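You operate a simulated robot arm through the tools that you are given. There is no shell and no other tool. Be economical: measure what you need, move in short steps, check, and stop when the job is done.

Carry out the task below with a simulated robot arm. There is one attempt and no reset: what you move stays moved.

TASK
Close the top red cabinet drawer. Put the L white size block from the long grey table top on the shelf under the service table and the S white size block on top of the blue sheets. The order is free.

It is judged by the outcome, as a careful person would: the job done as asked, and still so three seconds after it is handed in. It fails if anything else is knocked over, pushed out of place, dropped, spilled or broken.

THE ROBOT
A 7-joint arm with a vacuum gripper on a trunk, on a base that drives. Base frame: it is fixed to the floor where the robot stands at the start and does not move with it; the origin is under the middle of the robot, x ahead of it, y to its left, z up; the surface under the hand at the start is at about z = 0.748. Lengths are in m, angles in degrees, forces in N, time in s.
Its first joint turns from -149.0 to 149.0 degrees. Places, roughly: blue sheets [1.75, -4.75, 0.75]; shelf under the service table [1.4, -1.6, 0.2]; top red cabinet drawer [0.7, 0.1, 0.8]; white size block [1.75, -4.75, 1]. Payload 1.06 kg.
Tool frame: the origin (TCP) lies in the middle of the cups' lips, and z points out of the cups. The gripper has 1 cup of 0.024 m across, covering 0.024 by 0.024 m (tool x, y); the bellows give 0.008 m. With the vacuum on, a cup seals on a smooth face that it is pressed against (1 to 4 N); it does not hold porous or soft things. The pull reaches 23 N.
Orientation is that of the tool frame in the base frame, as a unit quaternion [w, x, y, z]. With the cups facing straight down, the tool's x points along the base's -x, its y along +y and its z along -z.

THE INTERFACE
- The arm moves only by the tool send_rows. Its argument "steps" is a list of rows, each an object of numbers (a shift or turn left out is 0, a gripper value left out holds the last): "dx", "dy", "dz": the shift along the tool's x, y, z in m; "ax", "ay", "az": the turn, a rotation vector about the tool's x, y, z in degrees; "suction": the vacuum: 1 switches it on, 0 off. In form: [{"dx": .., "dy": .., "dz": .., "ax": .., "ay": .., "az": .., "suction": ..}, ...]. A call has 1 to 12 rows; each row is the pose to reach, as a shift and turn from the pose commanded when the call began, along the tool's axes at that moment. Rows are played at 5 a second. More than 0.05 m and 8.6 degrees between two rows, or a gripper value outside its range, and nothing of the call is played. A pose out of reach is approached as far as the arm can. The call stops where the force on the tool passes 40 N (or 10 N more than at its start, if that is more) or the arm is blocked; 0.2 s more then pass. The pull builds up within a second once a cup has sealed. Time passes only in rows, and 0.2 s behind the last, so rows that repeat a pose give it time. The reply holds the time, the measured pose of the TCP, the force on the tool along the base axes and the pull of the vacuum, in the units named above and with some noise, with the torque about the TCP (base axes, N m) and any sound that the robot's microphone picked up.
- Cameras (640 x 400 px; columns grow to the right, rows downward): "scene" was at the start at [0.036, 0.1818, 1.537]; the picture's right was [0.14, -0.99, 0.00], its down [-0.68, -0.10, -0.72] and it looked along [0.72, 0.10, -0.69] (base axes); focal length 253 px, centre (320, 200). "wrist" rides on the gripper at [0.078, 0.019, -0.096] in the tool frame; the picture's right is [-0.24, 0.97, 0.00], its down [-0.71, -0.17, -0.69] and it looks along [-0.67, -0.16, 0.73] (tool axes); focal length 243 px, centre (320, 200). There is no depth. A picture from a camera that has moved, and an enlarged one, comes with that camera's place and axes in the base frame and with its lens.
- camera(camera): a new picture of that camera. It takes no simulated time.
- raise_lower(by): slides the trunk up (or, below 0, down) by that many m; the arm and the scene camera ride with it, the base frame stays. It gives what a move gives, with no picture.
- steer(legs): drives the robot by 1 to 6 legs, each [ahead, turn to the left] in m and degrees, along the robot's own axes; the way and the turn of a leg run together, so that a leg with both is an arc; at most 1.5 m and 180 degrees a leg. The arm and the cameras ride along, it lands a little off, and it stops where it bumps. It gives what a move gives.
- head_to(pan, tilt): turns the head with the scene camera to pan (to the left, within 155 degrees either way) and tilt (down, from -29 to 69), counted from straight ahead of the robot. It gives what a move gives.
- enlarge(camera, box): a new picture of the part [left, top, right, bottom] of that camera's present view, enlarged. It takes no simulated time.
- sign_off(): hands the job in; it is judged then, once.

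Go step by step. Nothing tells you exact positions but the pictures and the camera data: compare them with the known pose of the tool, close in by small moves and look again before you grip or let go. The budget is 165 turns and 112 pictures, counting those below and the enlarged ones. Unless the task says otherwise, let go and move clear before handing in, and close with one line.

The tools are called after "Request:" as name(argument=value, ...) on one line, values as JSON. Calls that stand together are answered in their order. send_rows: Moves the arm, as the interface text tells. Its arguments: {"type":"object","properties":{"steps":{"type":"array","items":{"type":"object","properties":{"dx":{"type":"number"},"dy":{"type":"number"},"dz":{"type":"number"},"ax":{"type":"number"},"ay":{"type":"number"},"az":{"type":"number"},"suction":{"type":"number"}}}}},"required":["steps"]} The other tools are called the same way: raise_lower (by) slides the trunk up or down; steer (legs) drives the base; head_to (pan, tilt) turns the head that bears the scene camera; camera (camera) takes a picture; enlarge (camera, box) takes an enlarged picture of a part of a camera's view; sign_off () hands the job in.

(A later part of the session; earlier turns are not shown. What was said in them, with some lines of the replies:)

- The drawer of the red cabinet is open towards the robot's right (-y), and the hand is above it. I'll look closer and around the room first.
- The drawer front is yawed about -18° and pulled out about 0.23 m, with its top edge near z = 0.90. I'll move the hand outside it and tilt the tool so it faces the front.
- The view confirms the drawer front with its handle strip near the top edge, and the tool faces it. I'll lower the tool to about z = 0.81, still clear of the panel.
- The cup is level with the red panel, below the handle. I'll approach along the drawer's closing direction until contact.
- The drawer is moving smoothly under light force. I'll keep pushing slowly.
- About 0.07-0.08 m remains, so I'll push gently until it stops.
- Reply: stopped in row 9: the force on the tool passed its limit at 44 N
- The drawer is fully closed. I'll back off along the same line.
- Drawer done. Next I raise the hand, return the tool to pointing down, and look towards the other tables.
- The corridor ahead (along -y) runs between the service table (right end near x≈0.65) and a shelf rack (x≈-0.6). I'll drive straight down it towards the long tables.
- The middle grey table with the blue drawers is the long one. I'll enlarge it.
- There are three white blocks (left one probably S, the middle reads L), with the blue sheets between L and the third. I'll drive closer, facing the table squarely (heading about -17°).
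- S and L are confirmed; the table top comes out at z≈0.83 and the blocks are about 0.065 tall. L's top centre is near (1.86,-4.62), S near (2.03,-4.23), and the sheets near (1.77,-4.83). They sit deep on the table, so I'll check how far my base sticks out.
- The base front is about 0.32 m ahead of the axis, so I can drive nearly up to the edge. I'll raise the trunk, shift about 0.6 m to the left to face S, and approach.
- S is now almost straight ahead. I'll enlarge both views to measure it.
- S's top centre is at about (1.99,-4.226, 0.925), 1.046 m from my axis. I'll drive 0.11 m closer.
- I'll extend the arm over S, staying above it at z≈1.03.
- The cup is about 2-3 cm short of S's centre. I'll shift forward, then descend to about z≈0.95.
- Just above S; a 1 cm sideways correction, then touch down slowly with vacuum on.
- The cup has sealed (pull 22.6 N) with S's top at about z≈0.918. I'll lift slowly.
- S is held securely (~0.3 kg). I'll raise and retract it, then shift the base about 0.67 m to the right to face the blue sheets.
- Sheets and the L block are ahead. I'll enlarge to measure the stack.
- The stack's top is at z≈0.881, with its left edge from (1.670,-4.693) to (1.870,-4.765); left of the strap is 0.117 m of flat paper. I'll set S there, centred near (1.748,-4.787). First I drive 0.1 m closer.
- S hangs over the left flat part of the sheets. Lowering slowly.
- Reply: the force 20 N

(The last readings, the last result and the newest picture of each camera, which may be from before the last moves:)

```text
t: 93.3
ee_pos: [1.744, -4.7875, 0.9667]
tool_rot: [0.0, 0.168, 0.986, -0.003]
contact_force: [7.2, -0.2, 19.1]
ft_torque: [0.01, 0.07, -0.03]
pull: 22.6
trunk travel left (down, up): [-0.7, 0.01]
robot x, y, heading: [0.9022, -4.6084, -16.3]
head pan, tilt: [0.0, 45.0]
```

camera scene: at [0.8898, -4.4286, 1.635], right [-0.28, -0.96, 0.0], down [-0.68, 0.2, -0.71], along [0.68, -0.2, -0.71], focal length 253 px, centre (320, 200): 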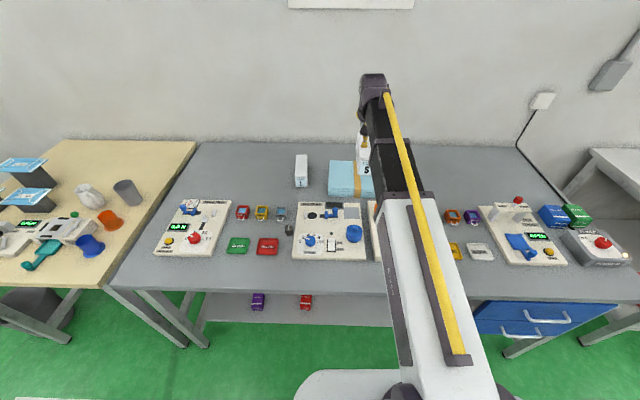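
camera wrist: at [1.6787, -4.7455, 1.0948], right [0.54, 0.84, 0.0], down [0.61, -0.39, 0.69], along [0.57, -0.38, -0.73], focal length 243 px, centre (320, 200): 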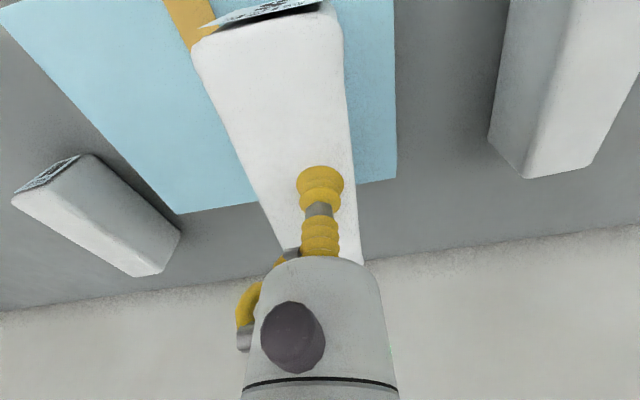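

Contact at z≈0.967; I'll ease up a few mm, release, and rise.

Request:
send_rows(steps=[{"dz": -0.003}, {"dz": -0.004, "suction": 0}, {"dz": -0.004}, {"dz": -0.004}, {"dz": -0.004}, {"dz": -0.004}, {"dz": -0.012}, {"dz": -0.03}])

Request:
enlarge(camera="scene", box=[280, 120, 420, 220])

Request:
camera(camera="wrist")

```text
t: 95.1
ee_pos: [1.7454, -4.7873, 0.9949]
tool_rot: [0.0, 0.169, 0.986, -0.002]
contact_force: [0.0, 0.5, -0.2]
ft_torque: [-0.01, 0.0, -0.01]
pull: 0.1
trunk travel left (down, up): [-0.7, 0.01]
robot x, y, heading: [0.9055, -4.6093, -16.4]
head pan, tilt: [0.0, 45.0]
```

```text
4.00 times, centred on (350, 170) of scene
camera zoom: at [0.9851, -4.4568, 1.635], right [-0.28, -0.96, 0.0], down [-0.68, 0.2, -0.71], along [0.68, -0.2, -0.71], focal length 1012 px, centre (200, 320)
```

zoom: 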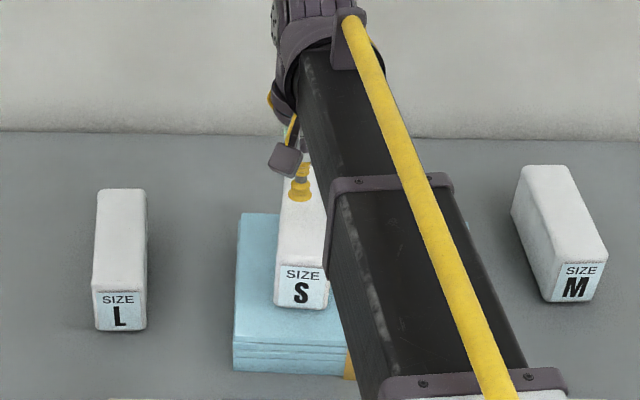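

```text
73 pictures are left
camera wrist: at [1.6781, -4.7449, 1.091], right [0.54, 0.84, 0.0], down [0.61, -0.39, 0.69], along [0.57, -0.38, -0.73], focal length 243 px, centre (320, 200)
```

wrist: 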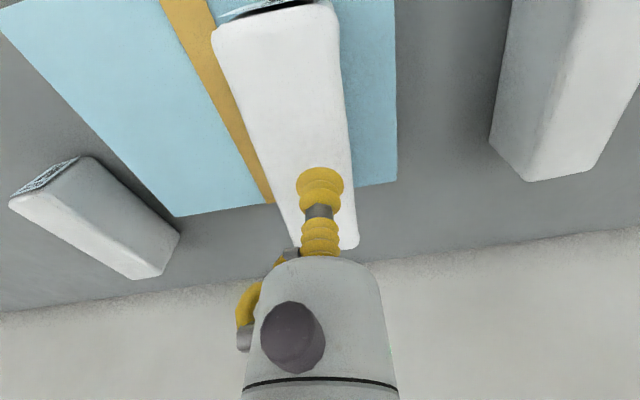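

S rests on the sheets. Next is L: top centre about (1.823,-4.614), reachable from here. I'll rise, move over it, and turn the tool to match.

Request:
send_rows(steps=[{"dz": -0.04}, {"dz": -0.08}, {"dx": -0.003, "dy": 0.035, "dz": -0.1, "az": -1}, {"dx": -0.006, "dy": 0.075, "dz": -0.1, "az": -2}, {"dx": -0.01, "dy": 0.115, "dz": -0.1, "az": -3}, {"dx": -0.013, "dy": 0.155, "dz": -0.1, "az": -4}, {"dx": -0.016, "dy": 0.189, "dz": -0.09, "az": -4.5}, {"dx": -0.016, "dy": 0.189, "dz": -0.05, "az": -4.5}, {"dx": -0.016, "dy": 0.189, "dz": -0.01, "az": -4.5}, {"dx": -0.016, "dy": 0.189, "dz": 0.02, "az": -4.5}, {"dx": -0.016, "dy": 0.189, "dz": 0.03, "az": -4.5}])

Request:
enlarge(camera="scene", box=[280, 120, 420, 220])

Request:
camera(camera="wrist")

```text
t: 97.5
ee_pos: [1.8219, -4.614, 0.9629]
tool_rot: [0.0, 0.13, 0.992, -0.002]
contact_force: [-0.6, 0.0, 0.1]
ft_torque: [0.02, -0.01, -0.01]
pull: 0.0
trunk travel left (down, up): [-0.7, 0.01]
robot x, y, heading: [0.8996, -4.6122, -16.4]
head pan, tilt: [0.0, 45.0]
```

```text
4.00 times, centred on (350, 170) of scene
camera zoom: at [0.9852, -4.4567, 1.635], right [-0.28, -0.96, 0.0], down [-0.68, 0.2, -0.71], along [0.68, -0.2, -0.71], focal length 1012 px, centre (200, 320)
```

zoom: 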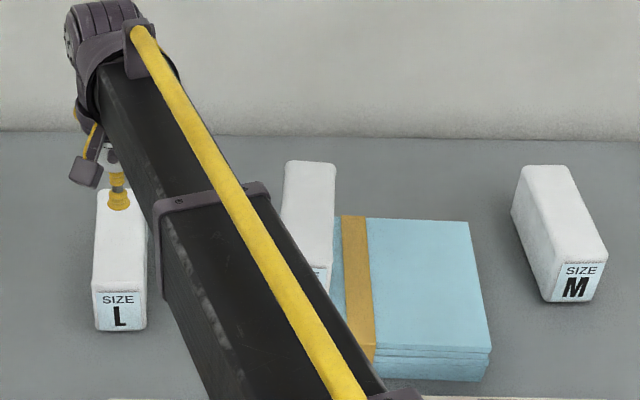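

```text
71 pictures are left
camera wrist: at [1.752, -4.5769, 1.0599], right [0.48, 0.88, 0.0], down [0.64, -0.34, 0.69], along [0.6, -0.33, -0.73], focal length 243 px, centre (320, 200)
```

wrist: 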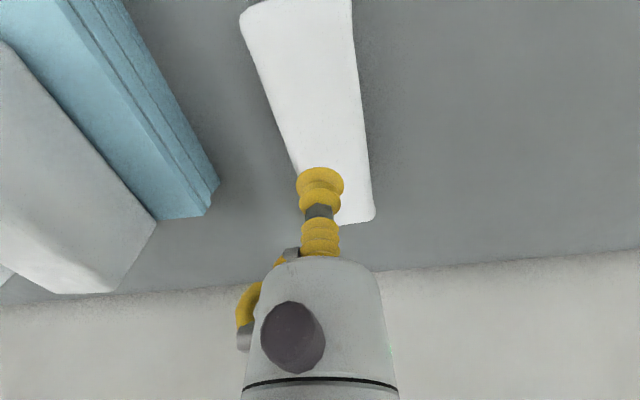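

The cup is within ~1 cm of L's centre. A small correction, then touch down with vacuum.

Request:
send_rows(steps=[{"dx": -0.009, "dy": 0.0086, "dz": 0.015, "suction": 1}, {"dx": -0.009, "dy": 0.0086, "dz": 0.028}, {"dx": -0.009, "dy": 0.0086, "dz": 0.036}, {"dx": -0.009, "dy": 0.0086, "dz": 0.041}, {"dx": -0.009, "dy": 0.0086, "dz": 0.045}, {"dx": -0.009, "dy": 0.0086, "dz": 0.045}])

```text
t: 98.9
ee_pos: [1.833, -4.608, 0.9178]
tool_rot: [0.0, 0.13, 0.992, -0.003]
contact_force: [-0.4, 0.5, 0.3]
ft_torque: [0.03, 0.0, 0.0]
pull: 23.2
trunk travel left (down, up): [-0.7, 0.01]
robot x, y, heading: [0.9039, -4.6087, -16.4]
head pan, tilt: [0.0, 45.0]
```

Sealed (23 N). I'll lift it and bring it in close over the table.

Request:
send_rows(steps=[{"dz": -0.005}, {"dz": -0.02}, {"dz": -0.05}, {"dz": -0.09}, {"dz": -0.13}, {"dz": -0.17}, {"dz": -0.21}, {"dx": 0.03, "dz": -0.24}, {"dx": 0.07, "dz": -0.25}, {"dx": 0.11, "dz": -0.25}, {"dx": 0.15, "dz": -0.25}, {"dx": 0.19, "dz": -0.25}])

Request:
camera(camera="scene")

Request:
camera(camera="wrist")

```text
t: 101.5
ee_pos: [1.6496, -4.5588, 1.1706]
tool_rot: [-0.001, 0.13, 0.991, -0.002]
contact_force: [0.3, 0.0, -3.4]
ft_torque: [0.01, -0.02, 0.01]
pull: 23.3
trunk travel left (down, up): [-0.7, 0.01]
robot x, y, heading: [0.9031, -4.6103, -16.5]
head pan, tilt: [0.0, 45.0]
```

```text
70 pictures are left
camera scene: at [0.9849, -4.4566, 1.635], right [-0.28, -0.96, 0.0], down [-0.68, 0.2, -0.71], along [0.68, -0.2, -0.71], focal length 253 px, centre (320, 200)
```

scene: 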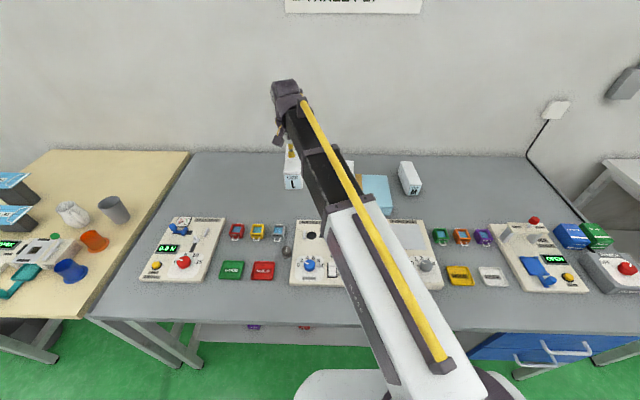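

```text
69 pictures are left
camera wrist: at [1.5788, -4.5216, 1.2662], right [0.48, 0.88, -0.01], down [0.64, -0.34, 0.69], along [0.6, -0.33, -0.73], focal length 243 px, centre (320, 200)
```

wrist: 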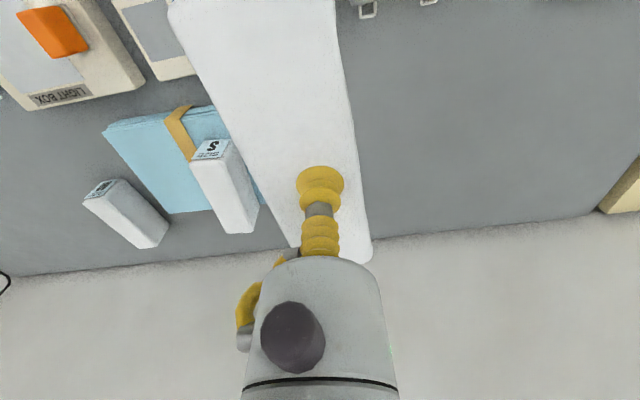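

L is in hand and S is resting on the sheets. I'll back off, turn around, and drive to the south long side of the service table.

Request:
steer(legs=[[-0.6, 0], [0, 84.5], [1.4, 0]])

Request:
head_to(pan=20, tilt=35)

Request:
camera(camera="scene")

Request:
head_to(pan=-20, tilt=35)

Request:
camera(camera="scene")

```text
t: 115.0
ee_pos: [0.8609, -2.3923, 1.1692]
tool_rot: [0.001, -0.575, 0.818, -0.001]
contact_force: [0.5, 0.5, -3.0]
ft_torque: [0.01, 0.01, -0.01]
pull: 22.8
trunk travel left (down, up): [-0.7, 0.01]
robot x, y, heading: [0.848, -3.1409, 68.7]
head pan, tilt: [0.0, 45.0]
```

```text
t: 115.9
ee_pos: [0.8599, -2.3927, 1.1694]
tool_rot: [0.001, -0.576, 0.817, -0.002]
contact_force: [0.6, 0.1, -2.9]
ft_torque: [0.04, 0.03, -0.01]
pull: 22.5
trunk travel left (down, up): [-0.7, 0.01]
robot x, y, heading: [0.8455, -3.1396, 68.8]
head pan, tilt: [20.0, 35.0]
```

```text
68 pictures are left
camera scene: at [0.6744, -3.0326, 1.6498], right [1.0, -0.02, 0.0], down [-0.01, -0.57, -0.82], along [0.02, 0.82, -0.57], focal length 253 px, centre (320, 200)
```

scene: 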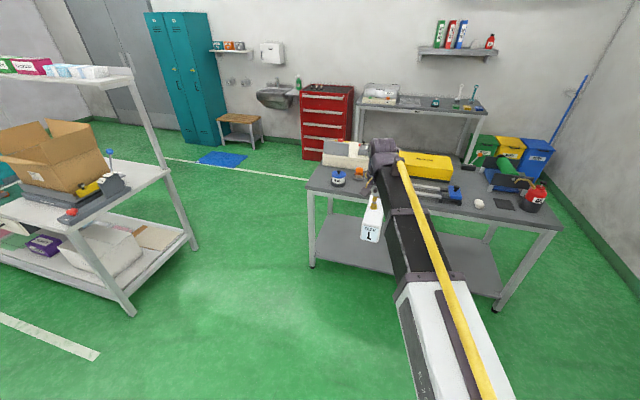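

```text
t: 117.0
ee_pos: [0.8613, -2.3923, 1.1704]
tool_rot: [0.001, -0.576, 0.818, -0.002]
contact_force: [0.4, -0.3, -2.7]
ft_torque: [0.02, 0.02, -0.03]
pull: 22.8
trunk travel left (down, up): [-0.7, 0.01]
robot x, y, heading: [0.849, -3.1422, 68.8]
head pan, tilt: [-20.0, 35.0]
```

```text
67 pictures are left
camera scene: at [0.7304, -3.0544, 1.6498], right [0.75, -0.66, 0.0], down [-0.38, -0.43, -0.82], along [0.54, 0.62, -0.57], focal length 253 px, centre (320, 200)
```

scene: 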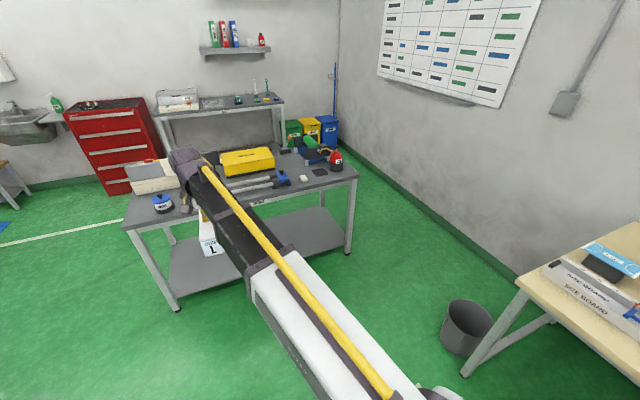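

The service table's south edge runs from (0.64,-1.63) to (1.95,-2.04), with the top at z≈0.76 and the shelf near 0.15-0.2. I'm centred on it, 1.38 m off. I'll square up, bring the arm straight ahead, and lower the trunk here in the open.

Request:
send_rows(steps=[{"dy": -0.04}, {"dy": -0.08}, {"dy": -0.12}, {"dy": -0.16}, {"dy": -0.2}, {"dy": -0.24}, {"dy": -0.24}])

Request:
steer(legs=[[0, 3.8]])

Request:
raise_lower(by=-0.55)

Request:
head_to(pan=0, tilt=20)

Request:
camera(camera="scene")

Request:
camera(camera="wrist")

```text
t: 118.5
ee_pos: [1.0866, -2.4723, 1.1714]
tool_rot: [0.001, -0.576, 0.817, -0.002]
contact_force: [-0.2, -0.2, -3.3]
ft_torque: [0.03, -0.01, 0.01]
pull: 22.5
trunk travel left (down, up): [-0.7, 0.01]
robot x, y, heading: [0.8481, -3.1379, 68.7]
head pan, tilt: [-20.0, 35.0]
```

```text
t: 119.4
ee_pos: [1.0422, -2.4581, 1.1709]
tool_rot: [0.001, -0.602, 0.798, -0.002]
contact_force: [0.5, 0.6, -3.2]
ft_torque: [0.04, 0.06, -0.03]
pull: 23.0
trunk travel left (down, up): [-0.7, 0.01]
robot x, y, heading: [0.8457, -3.1398, 72.3]
head pan, tilt: [-20.0, 35.0]
```

```text
refused: -0.55 is not a number from -0.4 to 0.4
```

```text
t: 120.2
ee_pos: [1.0416, -2.4581, 1.1708]
tool_rot: [0.001, -0.603, 0.798, -0.002]
contact_force: [-0.6, -0.7, -2.7]
ft_torque: [-0.01, 0.01, -0.02]
pull: 23.3
trunk travel left (down, up): [-0.7, 0.01]
robot x, y, heading: [0.8487, -3.1425, 72.4]
head pan, tilt: [0.0, 20.0]
```

```text
66 pictures are left
camera scene: at [0.6996, -3.0435, 1.6736], right [0.95, -0.3, 0.0], down [-0.1, -0.33, -0.94], along [0.28, 0.9, -0.34], focal length 253 px, centre (320, 200)
```

scene: 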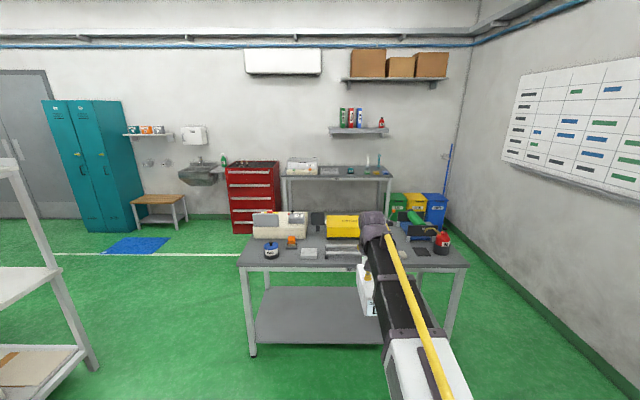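

```text
65 pictures are left
camera wrist: at [1.0024, -2.5295, 1.267], right [-0.87, 0.49, 0.0], down [0.36, 0.64, 0.69], along [0.34, 0.59, -0.73], focal length 243 px, centre (320, 200)
```

wrist: 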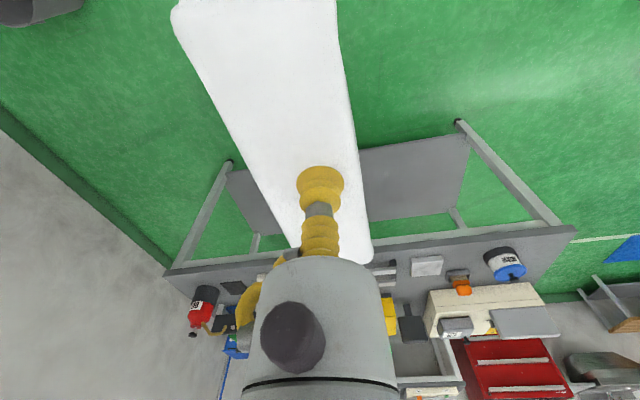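

I'll enlarge the shelf area to pin down its height, then lower the trunk in two stages.

Request:
enlarge(camera="scene", box=[235, 250, 395, 370])

Request:
raise_lower(by=-0.35)

Request:
enlarge(camera="scene", box=[220, 170, 480, 360])

```text
3.33 times, centred on (315, 310) of scene
camera zoom: at [0.6996, -3.0435, 1.6736], right [0.95, -0.3, 0.0], down [-0.1, -0.33, -0.94], along [0.28, 0.9, -0.34], focal length 843 px, centre (337, -167)
```

zoom: 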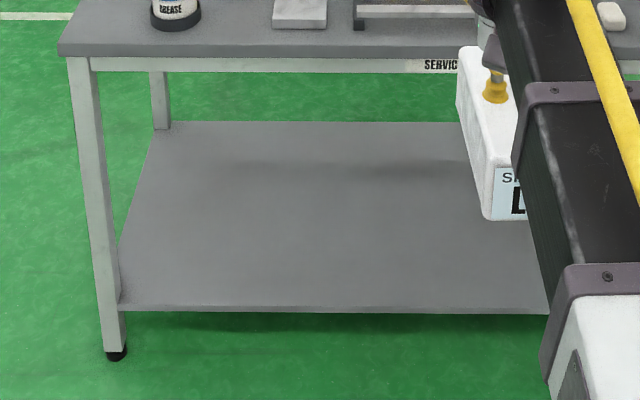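

```text
t: 123.7
ee_pos: [1.0416, -2.4569, 0.8203]
tool_rot: [0.001, -0.602, 0.798, -0.002]
contact_force: [-0.2, 0.5, -2.3]
ft_torque: [0.02, 0.01, 0.0]
pull: 23.0
trunk travel left (down, up): [-0.35, 0.36]
robot x, y, heading: [0.8495, -3.143, 72.6]
head pan, tilt: [0.0, 20.0]
```

```text
2.11 times, centred on (350, 265) of scene
camera zoom: at [0.6995, -3.0435, 1.3237], right [0.95, -0.3, 0.0], down [-0.1, -0.33, -0.94], along [0.28, 0.9, -0.34], focal length 532 px, centre (257, 63)
```

zoom: 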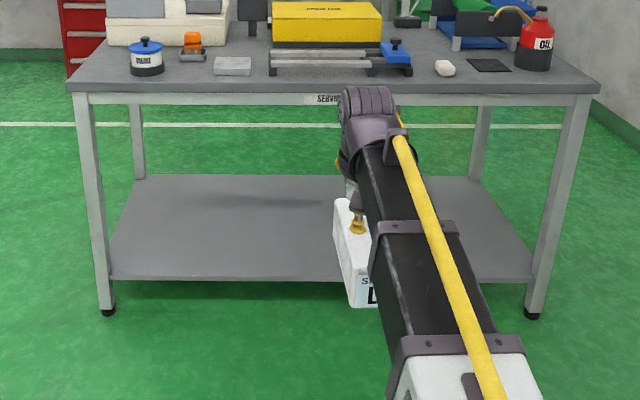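

The shelf top is at z≈0.12 and the apron's underside at ≈0.65. I'll lower the trunk the rest of the way and the hand to z≈0.30.

Request:
raise_lower(by=-0.345)

Request:
send_rows(steps=[{"dz": 0.04}, {"dz": 0.08}, {"dz": 0.12}, {"dz": 0.16}, {"dz": 0.175}, {"dz": 0.175}])

Request:
camera(camera="scene")

Request:
camera(camera="wrist")

```text
t: 127.0
ee_pos: [1.0418, -2.4588, 0.4752]
tool_rot: [0.002, -0.603, 0.798, -0.002]
contact_force: [-0.3, -0.3, -2.3]
ft_torque: [-0.02, 0.02, -0.02]
pull: 22.6
trunk travel left (down, up): [-0.005, 0.705]
robot x, y, heading: [0.8487, -3.1407, 72.5]
head pan, tilt: [0.0, 20.0]
```

```text
t: 128.4
ee_pos: [1.0427, -2.4586, 0.3006]
tool_rot: [0.003, -0.603, 0.798, -0.001]
contact_force: [0.1, -0.9, -3.1]
ft_torque: [-0.04, -0.01, 0.03]
pull: 22.5
trunk travel left (down, up): [-0.005, 0.705]
robot x, y, heading: [0.8494, -3.1418, 72.5]
head pan, tilt: [0.0, 20.0]
```

```text
62 pictures are left
camera scene: at [0.6995, -3.0436, 0.9787], right [0.95, -0.3, 0.0], down [-0.1, -0.33, -0.94], along [0.28, 0.9, -0.34], focal length 253 px, centre (320, 200)
```

scene: 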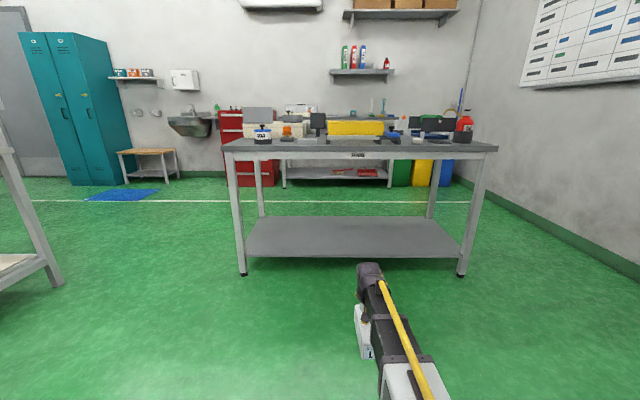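

```text
61 pictures are left
camera wrist: at [1.0034, -2.5296, 0.3972], right [-0.87, 0.49, 0.0], down [0.36, 0.64, 0.69], along [0.34, 0.59, -0.73], focal length 243 px, centre (320, 200)
```

wrist: 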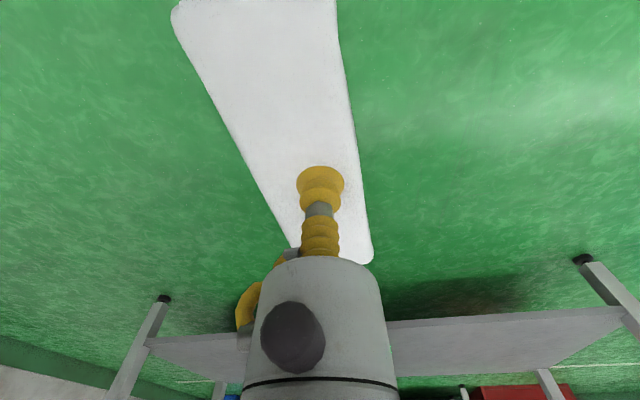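

Heights check out: shelf ≈0.115, hand top ≈0.53, apron ≥0.65. I'll drive in 0.55 m first and look.

Request:
steer(legs=[[0.55, 0]])

Request:
camera(camera="scene")

Request:
camera(camera="wrist")

```text
t: 131.6
ee_pos: [1.2058, -1.9373, 0.2996]
tool_rot: [0.001, -0.603, 0.798, -0.003]
contact_force: [-0.2, 0.2, -2.3]
ft_torque: [-0.05, 0.03, 0.01]
pull: 22.6
trunk travel left (down, up): [-0.005, 0.705]
robot x, y, heading: [1.0119, -2.6193, 72.8]
head pan, tilt: [0.0, 20.0]
```

```text
60 pictures are left
camera scene: at [0.8626, -2.5241, 0.9787], right [0.95, -0.3, 0.0], down [-0.1, -0.33, -0.94], along [0.28, 0.9, -0.34], focal length 253 px, centre (320, 200)
```

scene: 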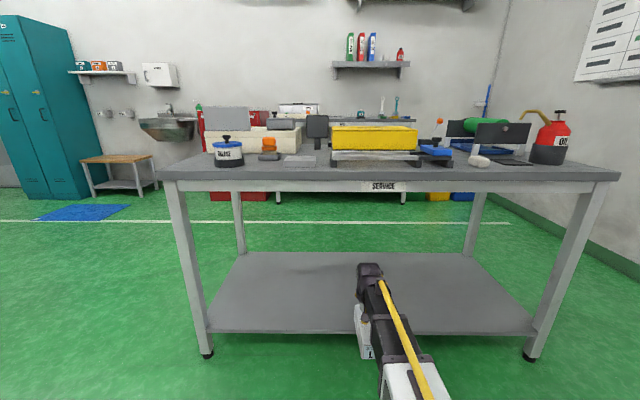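

```text
59 pictures are left
camera wrist: at [1.1656, -2.0096, 0.3974], right [-0.87, 0.49, 0.0], down [0.35, 0.64, 0.69], along [0.34, 0.6, -0.73], focal length 243 px, centre (320, 200)
```

wrist: 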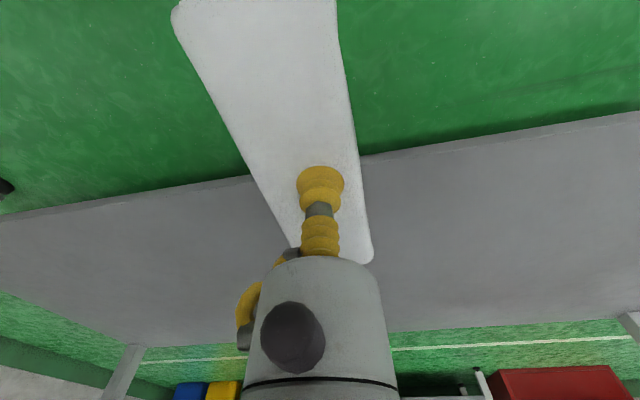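

The shelf's front edge is 0.11 m ahead of the cup, with plenty of clearance. I'll drive 0.15 m and then extend the arm 0.15 m.

Request:
steer(legs=[[0.15, 0]])

Request:
send_rows(steps=[{"dx": -0.03}, {"dx": -0.06}, {"dx": -0.09}, {"dx": -0.12}, {"dx": -0.15}, {"dx": -0.15}])

Request:
camera(camera="wrist")

Request:
camera(camera="scene")

```text
t: 133.0
ee_pos: [1.2528, -1.7935, 0.3012]
tool_rot: [0.002, -0.603, 0.798, -0.003]
contact_force: [-0.3, -0.4, -2.5]
ft_torque: [0.0, 0.02, 0.01]
pull: 23.2
trunk travel left (down, up): [-0.005, 0.705]
robot x, y, heading: [1.0618, -2.4763, 72.5]
head pan, tilt: [0.0, 20.0]
```

```text
t: 134.4
ee_pos: [1.2937, -1.6472, 0.3002]
tool_rot: [0.001, -0.603, 0.798, -0.002]
contact_force: [-0.3, 0.3, -2.4]
ft_torque: [-0.01, 0.0, -0.02]
pull: 23.3
trunk travel left (down, up): [-0.005, 0.705]
robot x, y, heading: [1.0574, -2.4735, 72.6]
head pan, tilt: [0.0, 20.0]
```

```text
58 pictures are left
camera wrist: at [1.2538, -1.7191, 0.3971], right [-0.87, 0.49, 0.0], down [0.36, 0.64, 0.69], along [0.34, 0.59, -0.73], focal length 243 px, centre (320, 200)
```

wrist: 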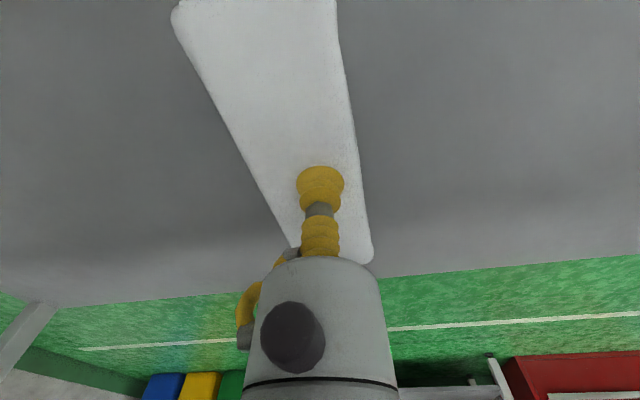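

```text
57 pictures are left
camera scene: at [0.9087, -2.3776, 0.9787], right [0.95, -0.3, 0.0], down [-0.1, -0.33, -0.94], along [0.28, 0.9, -0.34], focal length 253 px, centre (320, 200)
```

scene: 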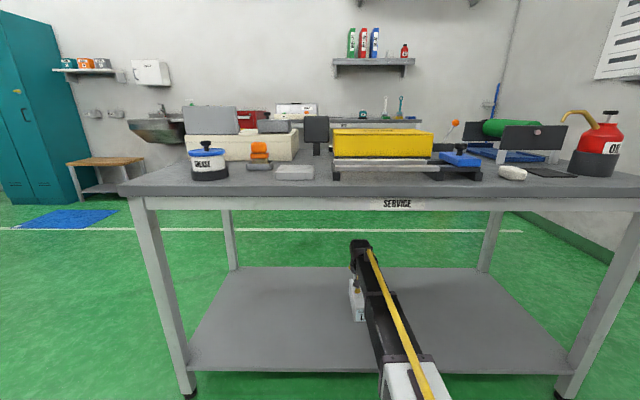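

L is well inside the shelf. Lowering to it slowly.

Request:
send_rows(steps=[{"dz": 0.03}, {"dz": 0.06}, {"dz": 0.075}, {"dz": 0.08}, {"dz": 0.08}])

Request:
enlarge(camera="scene", box=[300, 220, 460, 350])

```text
t: 135.6
ee_pos: [1.2933, -1.6473, 0.2253]
tool_rot: [0.003, -0.602, 0.798, 0.001]
contact_force: [-0.4, -2.3, 26.8]
ft_torque: [-0.02, -0.03, 0.06]
pull: 23.1
trunk travel left (down, up): [-0.005, 0.705]
robot x, y, heading: [1.059, -2.4746, 72.7]
head pan, tilt: [0.0, 20.0]
stopped in row 5: the force on the tool passed its limit at 41 N (the readings are from after the stop); the commanded pose is now the measured one
```

```text
3.08 times, centred on (380, 285) of scene
camera zoom: at [0.9081, -2.3797, 0.9788], right [0.95, -0.3, 0.0], down [-0.1, -0.32, -0.94], along [0.28, 0.9, -0.34], focal length 778 px, centre (135, -62)
```

zoom: 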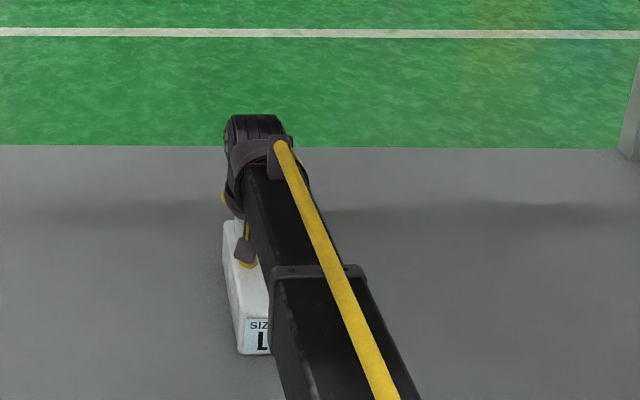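

L is down on the shelf. I'll ease the pressure, release, and rise a little.

Request:
send_rows(steps=[{"dz": -0.004}, {"dz": -0.005, "suction": 0}, {"dz": -0.005}, {"dz": -0.005}, {"dz": -0.005}, {"dz": -0.005}, {"dz": -0.015}, {"dz": -0.04}, {"dz": -0.075}])

Request:
camera(camera="wrist")

```text
t: 137.6
ee_pos: [1.2921, -1.6475, 0.2966]
tool_rot: [0.002, -0.603, 0.798, -0.002]
contact_force: [0.1, 0.7, -0.2]
ft_torque: [-0.04, 0.05, 0.02]
pull: 0.0
trunk travel left (down, up): [-0.005, 0.705]
robot x, y, heading: [1.0558, -2.4711, 72.6]
head pan, tilt: [0.0, 20.0]
```

```text
55 pictures are left
camera wrist: at [1.2527, -1.7194, 0.3931], right [-0.87, 0.49, 0.0], down [0.36, 0.63, 0.69], along [0.34, 0.6, -0.73], focal length 243 px, centre (320, 200)
```

wrist: 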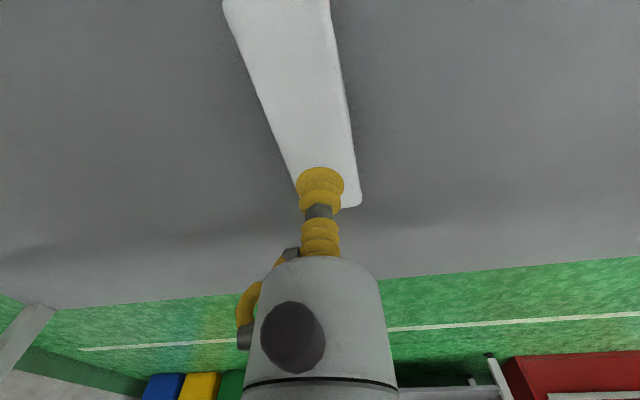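

L has been released on the shelf. I'll back straight out with the base and check everything.

Request:
steer(legs=[[-0.75, 0]])

Request:
camera(camera="scene")

Request:
head_to(pan=-120, tilt=10)

Request:
raise_lower(by=0.4)

Request:
camera(camera="scene")

```text
t: 141.6
ee_pos: [1.0653, -2.3587, 0.2974]
tool_rot: [0.002, -0.604, 0.797, -0.001]
contact_force: [1.1, 0.2, 0.3]
ft_torque: [-0.03, 0.0, 0.02]
pull: 0.1
trunk travel left (down, up): [-0.005, 0.705]
robot x, y, heading: [0.8378, -3.1863, 72.8]
head pan, tilt: [0.0, 20.0]
```

```text
54 pictures are left
camera scene: at [0.6861, -3.0904, 0.9787], right [0.96, -0.3, 0.0], down [-0.1, -0.33, -0.94], along [0.28, 0.9, -0.34], focal length 253 px, centre (320, 200)
```

scene: 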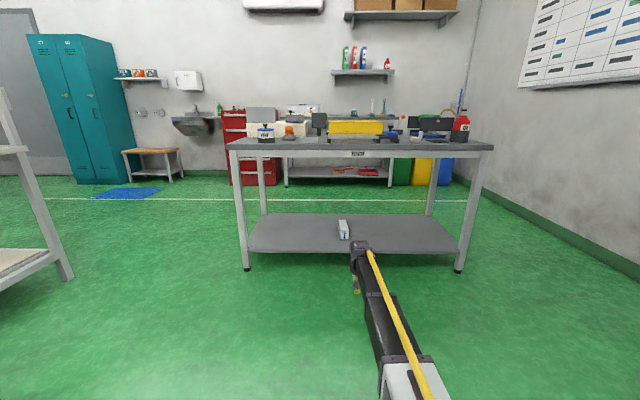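

```text
t: 143.6
ee_pos: [1.0664, -2.3587, 0.2965]
tool_rot: [0.002, -0.604, 0.797, -0.001]
contact_force: [0.2, 0.2, 0.4]
ft_torque: [-0.03, 0.05, 0.0]
pull: 0.0
trunk travel left (down, up): [-0.005, 0.705]
robot x, y, heading: [0.8315, -3.1878, 72.8]
head pan, tilt: [-120.0, 10.0]
```

```text
t: 147.4
ee_pos: [1.0669, -2.3589, 0.6977]
tool_rot: [0.002, -0.605, 0.796, -0.002]
contact_force: [0.0, -0.2, -0.1]
ft_torque: [-0.01, -0.01, 0.0]
pull: 0.1
trunk travel left (down, up): [-0.405, 0.305]
robot x, y, heading: [0.8342, -3.1855, 72.7]
head pan, tilt: [-120.0, 10.0]
```

```text
53 pictures are left
camera scene: at [0.7217, -3.2476, 1.395], right [-0.73, -0.68, 0.0], down [-0.12, 0.13, -0.98], along [0.67, -0.72, -0.17], focal length 253 px, centre (320, 200)
```

scene: 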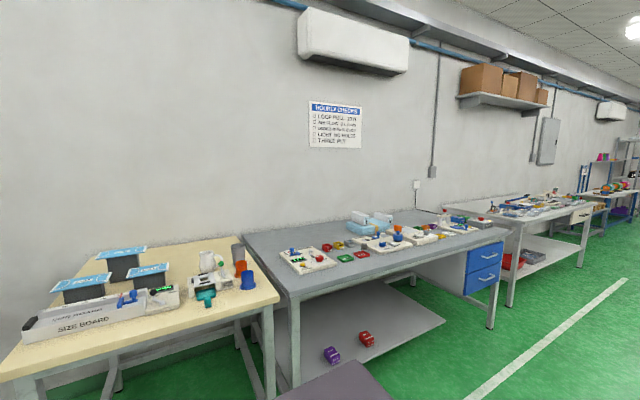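

Request:
enlarge(camera="scene", box=[310, 195, 430, 260])

Request:
head_to(pan=10, tilt=25)

Request:
camera(camera="scene")

```text
5.33 times, centred on (370, 228) of scene
camera zoom: at [0.7217, -3.2476, 1.395], right [-0.73, -0.68, 0.0], down [-0.12, 0.13, -0.98], along [0.67, -0.72, -0.17], focal length 1349 px, centre (53, 53)
```

zoom: 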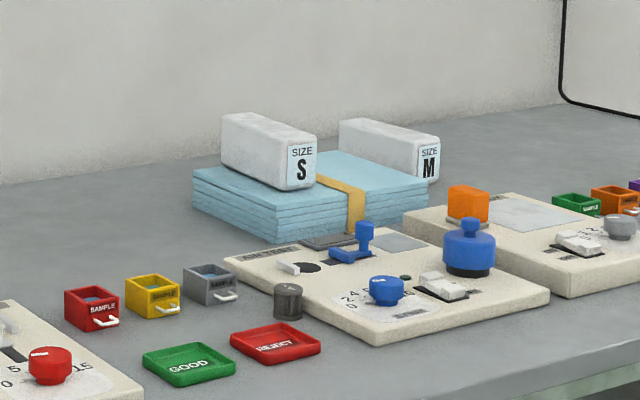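

```text
t: 149.6
ee_pos: [1.0653, -2.3593, 0.6961]
tool_rot: [0.002, -0.604, 0.797, -0.002]
contact_force: [-0.4, 0.1, 1.2]
ft_torque: [0.02, -0.02, 0.04]
pull: 0.0
trunk travel left (down, up): [-0.405, 0.305]
robot x, y, heading: [0.8391, -3.1878, 72.8]
head pan, tilt: [10.0, 25.0]
```

```text
51 pictures are left
camera scene: at [0.6701, -3.088, 1.3706], right [0.99, -0.13, 0.0], down [-0.05, -0.42, -0.91], along [0.11, 0.9, -0.42], focal length 253 px, centre (320, 200)
```

scene: 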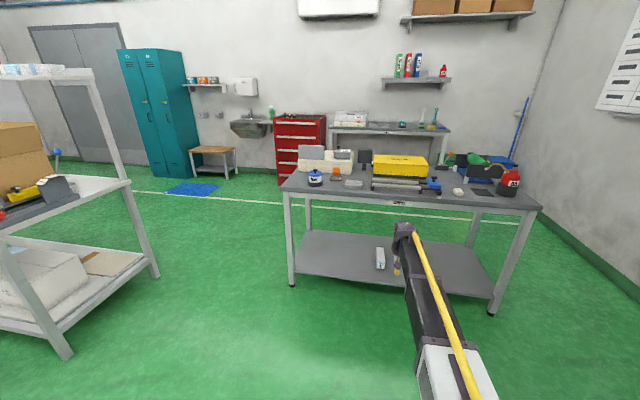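

S lies flat on the sheets and L is on the shelf. One last look at the cabinet.

Request:
enlarge(camera="scene", box=[260, 100, 350, 200])

```text
4.00 times, centred on (305, 150) of scene
camera zoom: at [0.6701, -3.088, 1.3706], right [0.99, -0.13, 0.0], down [-0.05, -0.42, -0.91], along [0.11, 0.9, -0.42], focal length 1012 px, centre (380, 400)
```

zoom: 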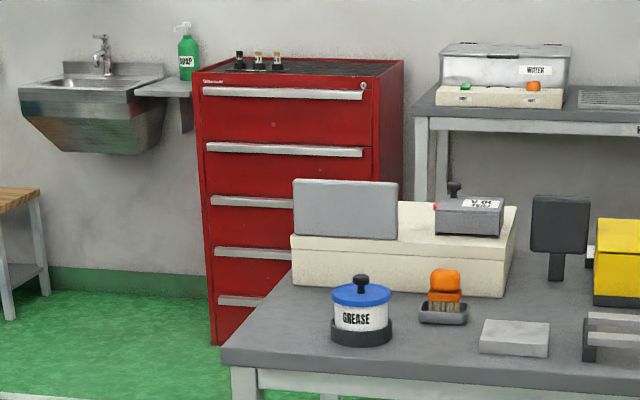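

The drawer is shut flush, both blocks are in place, and the arm is clear, so I'm handing in.

Request:
sign_off()

```text
The job is handed in.
```

The top red drawer is closed, the L block is on the shelf under the service table, and the S block is on top of the blue sheets, overhanging their back edge by about 1 cm but lying flat.
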